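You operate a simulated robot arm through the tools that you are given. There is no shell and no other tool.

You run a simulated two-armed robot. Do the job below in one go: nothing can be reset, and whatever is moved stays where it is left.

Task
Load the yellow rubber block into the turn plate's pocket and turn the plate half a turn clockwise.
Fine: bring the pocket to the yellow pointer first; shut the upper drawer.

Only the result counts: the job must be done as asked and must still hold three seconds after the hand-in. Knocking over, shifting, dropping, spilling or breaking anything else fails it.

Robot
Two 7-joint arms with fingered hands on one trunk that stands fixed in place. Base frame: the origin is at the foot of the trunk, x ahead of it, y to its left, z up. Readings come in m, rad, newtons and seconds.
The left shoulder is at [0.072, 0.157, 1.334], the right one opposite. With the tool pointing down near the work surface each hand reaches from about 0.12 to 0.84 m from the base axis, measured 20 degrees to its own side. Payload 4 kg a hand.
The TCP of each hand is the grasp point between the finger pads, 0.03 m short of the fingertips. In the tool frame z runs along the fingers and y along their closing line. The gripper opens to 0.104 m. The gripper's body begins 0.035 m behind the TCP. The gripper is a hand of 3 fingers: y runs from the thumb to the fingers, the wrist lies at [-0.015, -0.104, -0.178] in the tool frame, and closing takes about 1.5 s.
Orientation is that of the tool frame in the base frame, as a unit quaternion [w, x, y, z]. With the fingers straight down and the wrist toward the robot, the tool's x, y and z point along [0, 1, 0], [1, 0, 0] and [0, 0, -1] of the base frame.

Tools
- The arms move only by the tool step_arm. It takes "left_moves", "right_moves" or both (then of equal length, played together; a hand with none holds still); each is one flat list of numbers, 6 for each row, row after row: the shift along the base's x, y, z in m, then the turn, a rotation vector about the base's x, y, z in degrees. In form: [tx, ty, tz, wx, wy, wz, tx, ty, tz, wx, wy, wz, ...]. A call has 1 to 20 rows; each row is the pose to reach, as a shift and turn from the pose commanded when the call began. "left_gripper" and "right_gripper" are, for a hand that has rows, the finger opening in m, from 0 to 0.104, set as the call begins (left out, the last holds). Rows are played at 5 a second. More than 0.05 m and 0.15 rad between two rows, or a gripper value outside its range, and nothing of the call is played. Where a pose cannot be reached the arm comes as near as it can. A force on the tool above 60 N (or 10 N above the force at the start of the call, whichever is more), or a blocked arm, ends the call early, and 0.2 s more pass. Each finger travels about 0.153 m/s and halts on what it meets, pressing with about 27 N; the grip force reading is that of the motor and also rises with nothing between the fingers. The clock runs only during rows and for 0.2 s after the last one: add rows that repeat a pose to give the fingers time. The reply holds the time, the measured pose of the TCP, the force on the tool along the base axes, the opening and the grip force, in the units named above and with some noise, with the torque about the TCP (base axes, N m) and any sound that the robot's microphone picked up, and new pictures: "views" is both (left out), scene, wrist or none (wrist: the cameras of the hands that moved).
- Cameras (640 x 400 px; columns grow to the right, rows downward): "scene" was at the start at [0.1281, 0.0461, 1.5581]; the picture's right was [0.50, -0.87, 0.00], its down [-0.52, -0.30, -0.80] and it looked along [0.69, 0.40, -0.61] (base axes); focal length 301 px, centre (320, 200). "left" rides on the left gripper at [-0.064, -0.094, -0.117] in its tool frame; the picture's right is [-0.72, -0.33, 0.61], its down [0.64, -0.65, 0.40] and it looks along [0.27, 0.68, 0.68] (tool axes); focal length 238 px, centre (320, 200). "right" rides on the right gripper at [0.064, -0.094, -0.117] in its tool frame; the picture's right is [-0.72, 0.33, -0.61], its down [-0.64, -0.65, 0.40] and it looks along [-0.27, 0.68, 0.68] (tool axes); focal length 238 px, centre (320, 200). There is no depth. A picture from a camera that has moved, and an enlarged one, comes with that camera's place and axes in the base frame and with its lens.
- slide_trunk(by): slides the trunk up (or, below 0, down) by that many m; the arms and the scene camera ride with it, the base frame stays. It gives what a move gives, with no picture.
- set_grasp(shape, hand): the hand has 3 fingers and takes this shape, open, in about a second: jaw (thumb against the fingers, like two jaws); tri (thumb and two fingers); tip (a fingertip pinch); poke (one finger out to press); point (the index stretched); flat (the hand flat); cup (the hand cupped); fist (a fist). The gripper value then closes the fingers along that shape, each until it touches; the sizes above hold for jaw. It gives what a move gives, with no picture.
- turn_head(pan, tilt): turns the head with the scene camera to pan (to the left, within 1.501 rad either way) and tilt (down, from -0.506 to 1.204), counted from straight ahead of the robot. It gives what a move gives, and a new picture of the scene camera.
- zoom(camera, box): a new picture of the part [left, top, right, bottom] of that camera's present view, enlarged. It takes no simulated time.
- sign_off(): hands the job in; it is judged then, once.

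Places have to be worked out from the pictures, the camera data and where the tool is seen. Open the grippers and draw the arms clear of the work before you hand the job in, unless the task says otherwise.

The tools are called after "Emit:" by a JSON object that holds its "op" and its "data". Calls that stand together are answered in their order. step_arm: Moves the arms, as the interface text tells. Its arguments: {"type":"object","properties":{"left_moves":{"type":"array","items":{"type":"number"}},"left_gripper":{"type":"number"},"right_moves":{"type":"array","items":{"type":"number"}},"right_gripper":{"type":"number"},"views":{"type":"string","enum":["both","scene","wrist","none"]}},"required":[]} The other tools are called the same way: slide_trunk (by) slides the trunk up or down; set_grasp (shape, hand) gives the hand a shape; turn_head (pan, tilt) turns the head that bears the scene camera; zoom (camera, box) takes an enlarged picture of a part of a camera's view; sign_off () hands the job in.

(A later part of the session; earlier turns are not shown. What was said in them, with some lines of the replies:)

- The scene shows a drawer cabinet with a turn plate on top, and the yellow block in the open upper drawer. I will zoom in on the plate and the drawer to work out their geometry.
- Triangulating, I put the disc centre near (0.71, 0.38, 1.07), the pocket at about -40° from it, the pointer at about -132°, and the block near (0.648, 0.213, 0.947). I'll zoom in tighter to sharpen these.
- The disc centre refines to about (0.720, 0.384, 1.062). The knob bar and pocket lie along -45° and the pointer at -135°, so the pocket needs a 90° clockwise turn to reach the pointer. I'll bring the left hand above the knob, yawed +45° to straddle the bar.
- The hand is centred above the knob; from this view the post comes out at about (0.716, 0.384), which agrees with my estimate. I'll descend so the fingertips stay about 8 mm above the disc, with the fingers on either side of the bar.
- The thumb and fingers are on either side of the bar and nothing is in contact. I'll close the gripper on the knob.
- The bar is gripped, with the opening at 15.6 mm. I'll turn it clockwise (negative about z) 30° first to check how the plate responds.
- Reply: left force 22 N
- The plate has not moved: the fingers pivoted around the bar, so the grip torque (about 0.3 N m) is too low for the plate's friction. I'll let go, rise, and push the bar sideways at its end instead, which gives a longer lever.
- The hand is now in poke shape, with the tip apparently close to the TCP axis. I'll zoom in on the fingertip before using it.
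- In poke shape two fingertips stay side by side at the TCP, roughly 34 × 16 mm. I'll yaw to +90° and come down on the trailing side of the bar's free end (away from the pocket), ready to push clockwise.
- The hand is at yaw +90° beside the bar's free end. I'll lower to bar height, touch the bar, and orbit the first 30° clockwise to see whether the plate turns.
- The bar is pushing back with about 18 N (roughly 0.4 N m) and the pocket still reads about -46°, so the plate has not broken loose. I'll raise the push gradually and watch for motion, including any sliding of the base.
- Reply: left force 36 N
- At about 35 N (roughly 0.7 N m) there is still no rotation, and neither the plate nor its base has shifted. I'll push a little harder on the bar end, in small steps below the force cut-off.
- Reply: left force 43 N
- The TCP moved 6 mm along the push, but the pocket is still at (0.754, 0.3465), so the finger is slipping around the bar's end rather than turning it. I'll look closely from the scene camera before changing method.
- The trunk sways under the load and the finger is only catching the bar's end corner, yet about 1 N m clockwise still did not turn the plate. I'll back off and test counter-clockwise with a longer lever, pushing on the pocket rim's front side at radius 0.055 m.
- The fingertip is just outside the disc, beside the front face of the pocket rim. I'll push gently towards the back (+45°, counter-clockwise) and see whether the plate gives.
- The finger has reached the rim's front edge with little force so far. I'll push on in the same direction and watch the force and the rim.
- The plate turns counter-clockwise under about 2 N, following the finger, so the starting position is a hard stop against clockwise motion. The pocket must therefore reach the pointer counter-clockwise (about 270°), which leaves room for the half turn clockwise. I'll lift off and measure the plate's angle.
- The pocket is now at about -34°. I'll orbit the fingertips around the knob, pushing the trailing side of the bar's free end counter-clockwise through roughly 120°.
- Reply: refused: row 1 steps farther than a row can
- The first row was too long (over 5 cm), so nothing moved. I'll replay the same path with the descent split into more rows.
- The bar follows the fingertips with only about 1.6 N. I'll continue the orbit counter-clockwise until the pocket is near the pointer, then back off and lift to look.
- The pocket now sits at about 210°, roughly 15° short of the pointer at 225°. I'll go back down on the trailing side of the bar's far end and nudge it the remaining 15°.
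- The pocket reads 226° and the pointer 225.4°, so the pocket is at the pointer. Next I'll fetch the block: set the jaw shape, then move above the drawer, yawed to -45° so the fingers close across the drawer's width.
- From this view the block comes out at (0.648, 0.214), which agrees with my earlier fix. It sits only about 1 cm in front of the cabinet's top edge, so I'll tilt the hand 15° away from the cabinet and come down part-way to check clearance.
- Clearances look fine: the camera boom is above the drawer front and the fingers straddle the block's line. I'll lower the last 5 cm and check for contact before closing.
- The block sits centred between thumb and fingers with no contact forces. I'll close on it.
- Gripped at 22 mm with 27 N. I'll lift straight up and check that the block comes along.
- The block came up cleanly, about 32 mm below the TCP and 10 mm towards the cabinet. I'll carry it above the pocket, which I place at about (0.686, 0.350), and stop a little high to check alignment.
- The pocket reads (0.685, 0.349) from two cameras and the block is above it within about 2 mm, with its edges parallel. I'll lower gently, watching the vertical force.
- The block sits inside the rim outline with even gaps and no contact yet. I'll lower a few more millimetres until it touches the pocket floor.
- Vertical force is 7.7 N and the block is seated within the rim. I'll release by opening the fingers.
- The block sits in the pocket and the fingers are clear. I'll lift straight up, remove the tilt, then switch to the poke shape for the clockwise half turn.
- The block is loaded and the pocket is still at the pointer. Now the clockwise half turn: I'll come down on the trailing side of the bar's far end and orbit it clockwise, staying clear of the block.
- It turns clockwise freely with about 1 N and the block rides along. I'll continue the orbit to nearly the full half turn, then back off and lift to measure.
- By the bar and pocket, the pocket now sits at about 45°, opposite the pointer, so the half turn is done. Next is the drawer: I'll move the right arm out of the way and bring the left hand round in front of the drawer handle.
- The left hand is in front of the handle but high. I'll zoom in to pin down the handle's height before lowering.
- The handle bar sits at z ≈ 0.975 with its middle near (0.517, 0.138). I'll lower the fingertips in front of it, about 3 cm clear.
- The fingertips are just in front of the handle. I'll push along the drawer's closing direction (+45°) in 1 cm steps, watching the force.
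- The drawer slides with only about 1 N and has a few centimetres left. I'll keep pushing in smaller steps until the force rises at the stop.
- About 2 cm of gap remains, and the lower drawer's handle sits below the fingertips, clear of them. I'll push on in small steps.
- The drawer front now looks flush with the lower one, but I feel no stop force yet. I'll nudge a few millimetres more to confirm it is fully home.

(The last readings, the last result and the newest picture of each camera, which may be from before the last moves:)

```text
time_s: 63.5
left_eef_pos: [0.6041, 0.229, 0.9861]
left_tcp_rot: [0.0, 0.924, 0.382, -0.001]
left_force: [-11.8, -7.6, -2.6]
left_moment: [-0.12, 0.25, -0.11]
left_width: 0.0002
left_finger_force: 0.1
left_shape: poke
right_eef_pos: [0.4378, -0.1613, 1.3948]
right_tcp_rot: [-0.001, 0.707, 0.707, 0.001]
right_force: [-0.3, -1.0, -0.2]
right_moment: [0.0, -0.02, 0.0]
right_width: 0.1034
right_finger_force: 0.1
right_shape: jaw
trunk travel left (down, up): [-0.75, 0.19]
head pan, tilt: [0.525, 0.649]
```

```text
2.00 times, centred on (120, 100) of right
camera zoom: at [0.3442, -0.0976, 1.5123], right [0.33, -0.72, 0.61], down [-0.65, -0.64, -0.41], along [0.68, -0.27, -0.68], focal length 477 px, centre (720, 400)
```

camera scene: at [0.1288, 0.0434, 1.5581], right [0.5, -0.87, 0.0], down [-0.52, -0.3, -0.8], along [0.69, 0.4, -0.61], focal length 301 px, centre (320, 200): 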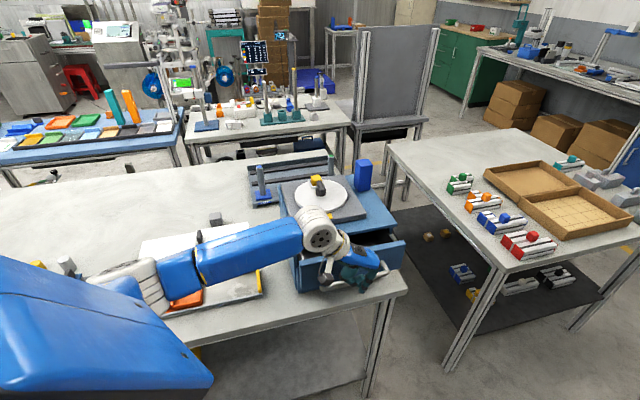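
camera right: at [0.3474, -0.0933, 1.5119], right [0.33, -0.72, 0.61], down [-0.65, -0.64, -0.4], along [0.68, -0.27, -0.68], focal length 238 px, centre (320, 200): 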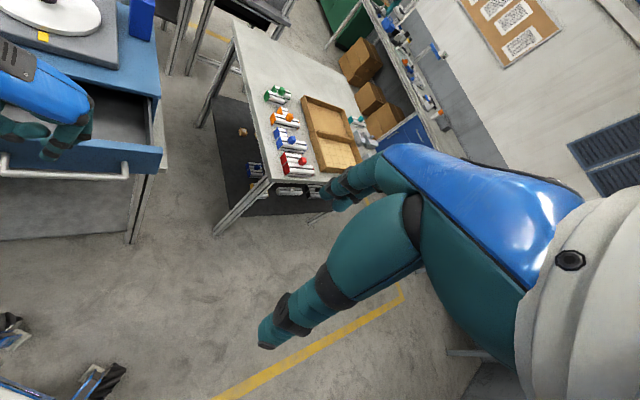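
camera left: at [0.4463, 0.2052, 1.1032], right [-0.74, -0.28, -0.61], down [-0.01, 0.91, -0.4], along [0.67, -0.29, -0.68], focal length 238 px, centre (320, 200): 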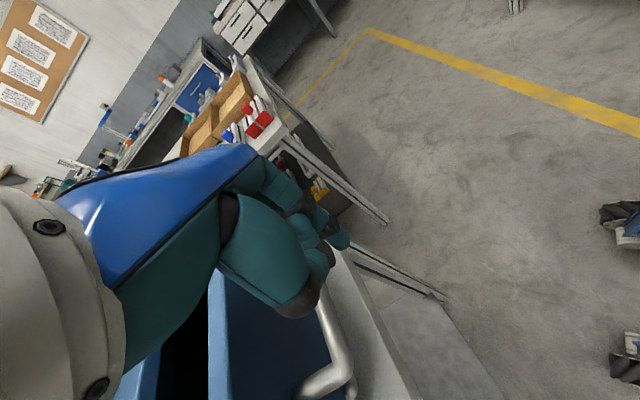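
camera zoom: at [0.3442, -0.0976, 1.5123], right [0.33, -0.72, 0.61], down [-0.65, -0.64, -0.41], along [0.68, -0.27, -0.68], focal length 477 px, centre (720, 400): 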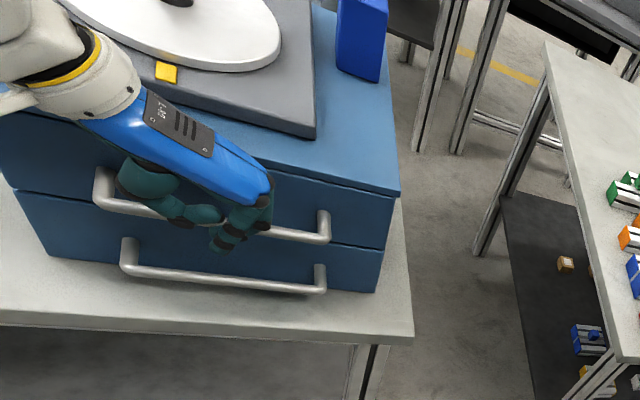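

The force rose to 14 N, so the drawer is against its stop and flush. I'll back straight off the handle, then rise and draw the arm clear.

Emit:
{"op": "step_arm", "data": {"left_moves": [-0.02, -0.02, 0, 0, 0, 0, -0.045, -0.045, 0, 0, 0, 0, -0.07, -0.07, 0.01, 0, 0, 0, -0.08, -0.08, 0.05, 0, 0, 0, -0.09, -0.08, 0.09, 0, 0, 0, -0.1, -0.07, 0.13, 0, 0, 0, -0.11, -0.06, 0.17, 0, 0, 0, -0.12, -0.04, 0.21, 0, 0, 0, -0.14, -0.01, 0.24, 0, 0, 0, -0.16, 0.03, 0.26, 0, 0, 0, -0.17, 0.07, 0.28, 0, 0, 0, -0.18, 0.11, 0.3, 0, 0, 0, -0.18, 0.11, 0.3, 0, 0, 0], "views": "both"}}

Emit:
{"op": "set_grasp", "data": {"hand": "left", "shape": "jaw"}}

Emit:
{"op": "zoom", "data": {"camera": "scene", "box": [280, 150, 376, 230]}}

Emit:
{"op": "zoom", "data": {"camera": "scene", "box": [260, 150, 440, 330]}}

Emit:
{"op": "zoom", "data": {"camera": "right", "box": [0, 0, 200, 160]}}

```text
time_s: 66.3
left_eef_pos: [0.4279, 0.3437, 1.2871]
left_tcp_rot: [-0.001, 0.924, 0.383, 0.0]
left_force: [0.8, 0.0, 0.0]
left_moment: [0.0, -0.01, 0.02]
left_width: 0.0
left_finger_force: 0.0
left_shape: poke
right_eef_pos: [0.4402, -0.156, 1.3947]
right_tcp_rot: [0.0, 0.707, 0.707, 0.0]
right_force: [-0.5, -0.3, -0.6]
right_moment: [0.01, 0.02, -0.02]
right_width: 0.1036
right_finger_force: 0.1
right_shape: jaw
trunk travel left (down, up): [-0.75, 0.19]
head pan, tilt: [0.525, 0.649]
camera scene: at [0.1279, 0.0445, 1.5581], right [0.5, -0.87, 0.0], down [-0.52, -0.3, -0.8], along [0.69, 0.4, -0.61], focal length 301 px, centre (320, 200)
camera left: at [0.3159, 0.3654, 1.4048], right [-0.74, -0.28, -0.61], down [-0.01, 0.91, -0.41], along [0.67, -0.29, -0.68], focal length 238 px, centre (320, 200)
```

scene: 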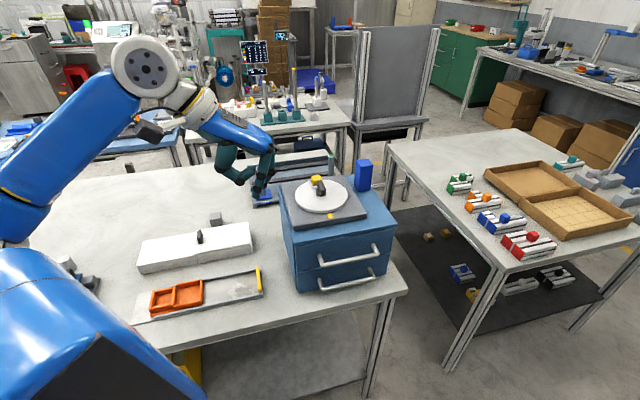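
left: 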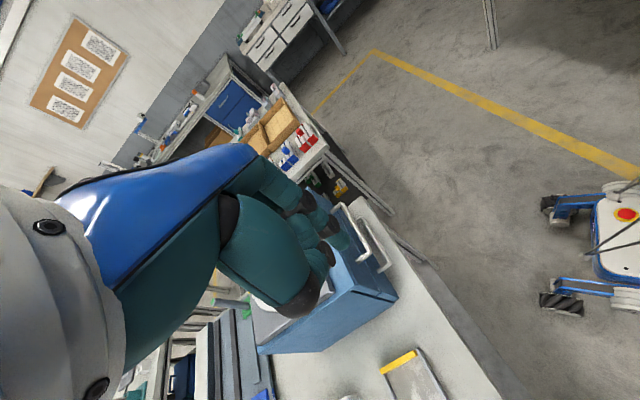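

```text
time_s: 67.2
left_eef_pos: [0.4272, 0.3438, 1.2865]
left_tcp_rot: [0.0, 0.924, 0.383, 0.001]
left_force: [-0.1, -0.9, 0.2]
left_moment: [0.02, 0.0, -0.02]
left_width: 0.104
left_finger_force: 0.0
left_shape: jaw
right_eef_pos: [0.4415, -0.157, 1.3957]
right_tcp_rot: [0.0, 0.707, 0.707, 0.0]
right_force: [-0.1, -0.7, 0.4]
right_moment: [-0.01, 0.0, 0.01]
right_width: 0.1036
right_finger_force: 0.0
right_shape: jaw
trunk travel left (down, up): [-0.75, 0.19]
head pan, tilt: [0.525, 0.649]
```

```text
5.00 times, centred on (328, 190) of scene
camera zoom: at [0.1282, 0.0445, 1.5581], right [0.5, -0.87, 0.0], down [-0.52, -0.3, -0.8], along [0.69, 0.4, -0.61], focal length 1507 px, centre (280, 250)
```

zoom: 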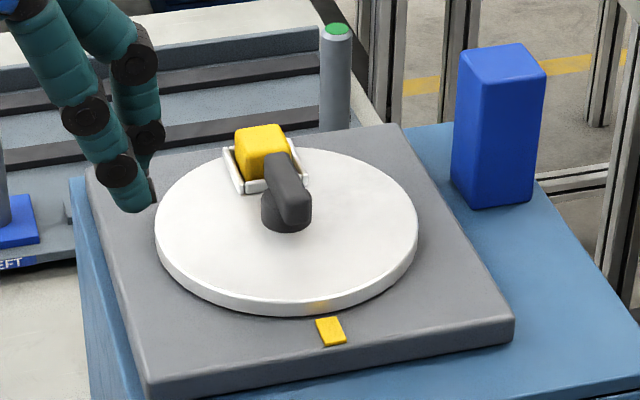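

```text
2.22 times, centred on (350, 240) of scene
camera zoom: at [0.1282, 0.0445, 1.5581], right [0.5, -0.87, 0.0], down [-0.52, -0.3, -0.8], along [0.69, 0.4, -0.61], focal length 670 px, centre (253, 111)
```

zoom: 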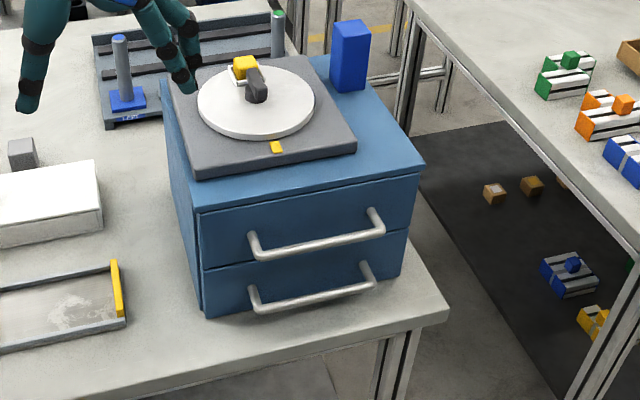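

```text
2.50 times, centred on (100, 80) of right
camera zoom: at [0.3471, -0.0927, 1.512], right [0.33, -0.72, 0.61], down [-0.65, -0.64, -0.4], along [0.68, -0.27, -0.68], focal length 596 px, centre (870, 500)
```

zoom: 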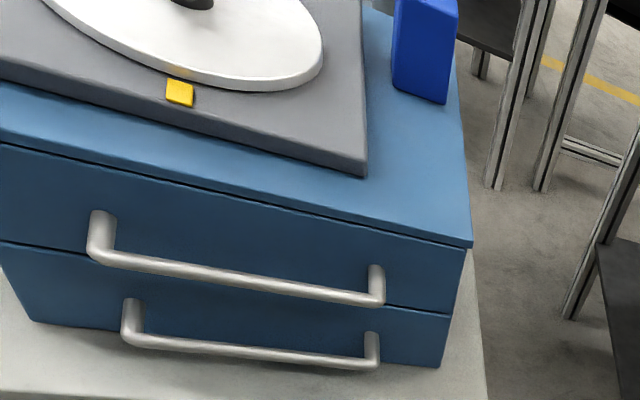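

The drawer is shut flush and nothing else has moved. I'll bring the left arm back to its starting pose, which also gives a second view to verify the plate's angle.

Emit:
{"op": "step_arm", "data": {"left_moves": [-0.003, 0.019, 0.01, 0, 0, 7.5, -0.006, 0.038, 0.02, 0, 0, 15, -0.009, 0.057, 0.03, 0, 0, 22.5, -0.012, 0.076, 0.04, 0, 0, 30, -0.015, 0.095, 0.05, 0, 0, 37.5, -0.018, 0.112, 0.052, 0, 0, 45, -0.018, 0.112, 0.052, 0, 0, 45], "left_gripper": 0.104, "views": "wrist"}}

Emit:
{"op": "zoom", "data": {"camera": "left", "box": [320, 90, 448, 190]}}

Emit:
{"op": "zoom", "data": {"camera": "scene", "box": [290, 165, 370, 225]}}

```text
time_s: 68.8
left_eef_pos: [0.4091, 0.4563, 1.3374]
left_tcp_rot: [0.0, 0.705, 0.709, 0.0]
left_force: [0.6, 0.1, -0.3]
left_moment: [-0.01, 0.02, -0.02]
left_width: 0.1039
left_finger_force: 0.1
left_shape: jaw
right_eef_pos: [0.4419, -0.1572, 1.3941]
right_tcp_rot: [0.0, 0.707, 0.708, 0.0]
right_force: [0.7, -0.3, 0.0]
right_moment: [-0.01, -0.01, 0.04]
right_width: 0.1037
right_finger_force: 0.0
right_shape: jaw
trunk travel left (down, up): [-0.75, 0.19]
head pan, tilt: [0.525, 0.649]
camera left: at [0.3157, 0.3922, 1.4552], right [-0.32, -0.72, -0.61], down [-0.65, 0.64, -0.4], along [0.68, 0.27, -0.68], focal length 238 px, centre (320, 200)
```

left: 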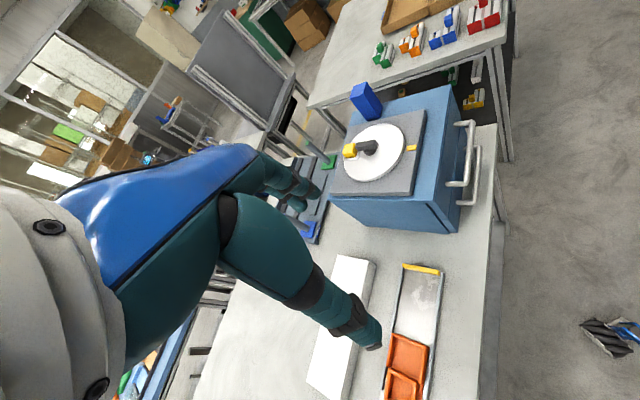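

```text
4.00 times, centred on (384, 140) of left
camera zoom: at [0.3157, 0.3922, 1.4552], right [-0.32, -0.72, -0.61], down [-0.65, 0.64, -0.4], along [0.68, 0.27, -0.68], focal length 953 px, centre (64, 440)
```

zoom: 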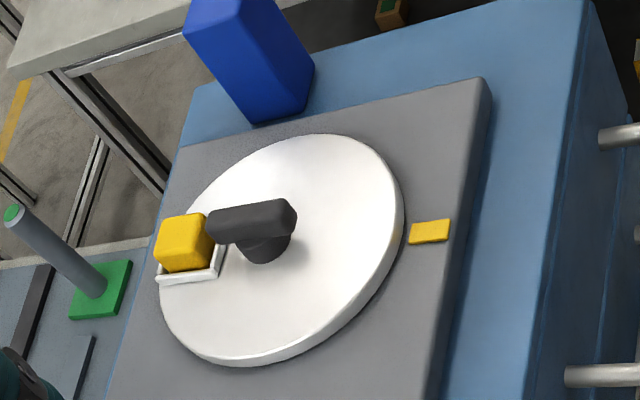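

```text
6.67 times, centred on (330, 195) of scene
camera zoom: at [0.1282, 0.0449, 1.5581], right [0.5, -0.87, 0.0], down [-0.52, -0.3, -0.8], along [0.69, 0.4, -0.61], focal length 2009 px, centre (253, 233)
```

zoom: 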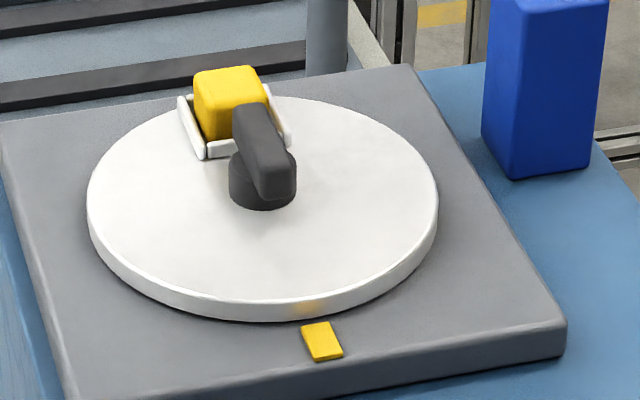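

Both views put the pocket at about 45°, within a few degrees of directly opposite the pointer. The block is seated in its rim, the upper drawer is flush shut, and both grippers are open and clear, so I'm handing in.

Emit:
{"op": "sign_off", "data": {}}

```text
The job is handed in.
```

The block is loaded, the plate has had its half turn clockwise, and the upper drawer is shut. I've handed the job in, but no verdict came back.

- **Pocket to pointer:** The plate would not turn clockwise from where it started, apparently because it was against a stop. I brought the pocket to the yellow pointer counter-clockwise instead, to within about 1° by the camera.
- **Block:** The yellow block is in the pocket, inside the rim. It stayed there through the turn.
- **Half turn:** I turned the plate clockwise by pushing the knob bar. The scene camera puts the pocket about 180° from the pointer, to within a few degrees; rougher readings of the bar and block ran about 5–7° either side.
- **Drawer:** It is flush with the lower drawer and pushed against its stop.

While I was finding the stop, I pushed on the knob with up to about 40 N. The pictures show no shift of the plate's base, and I saw nothing else moved or knocked over. Both grippers are open and both arms are clear of the work.
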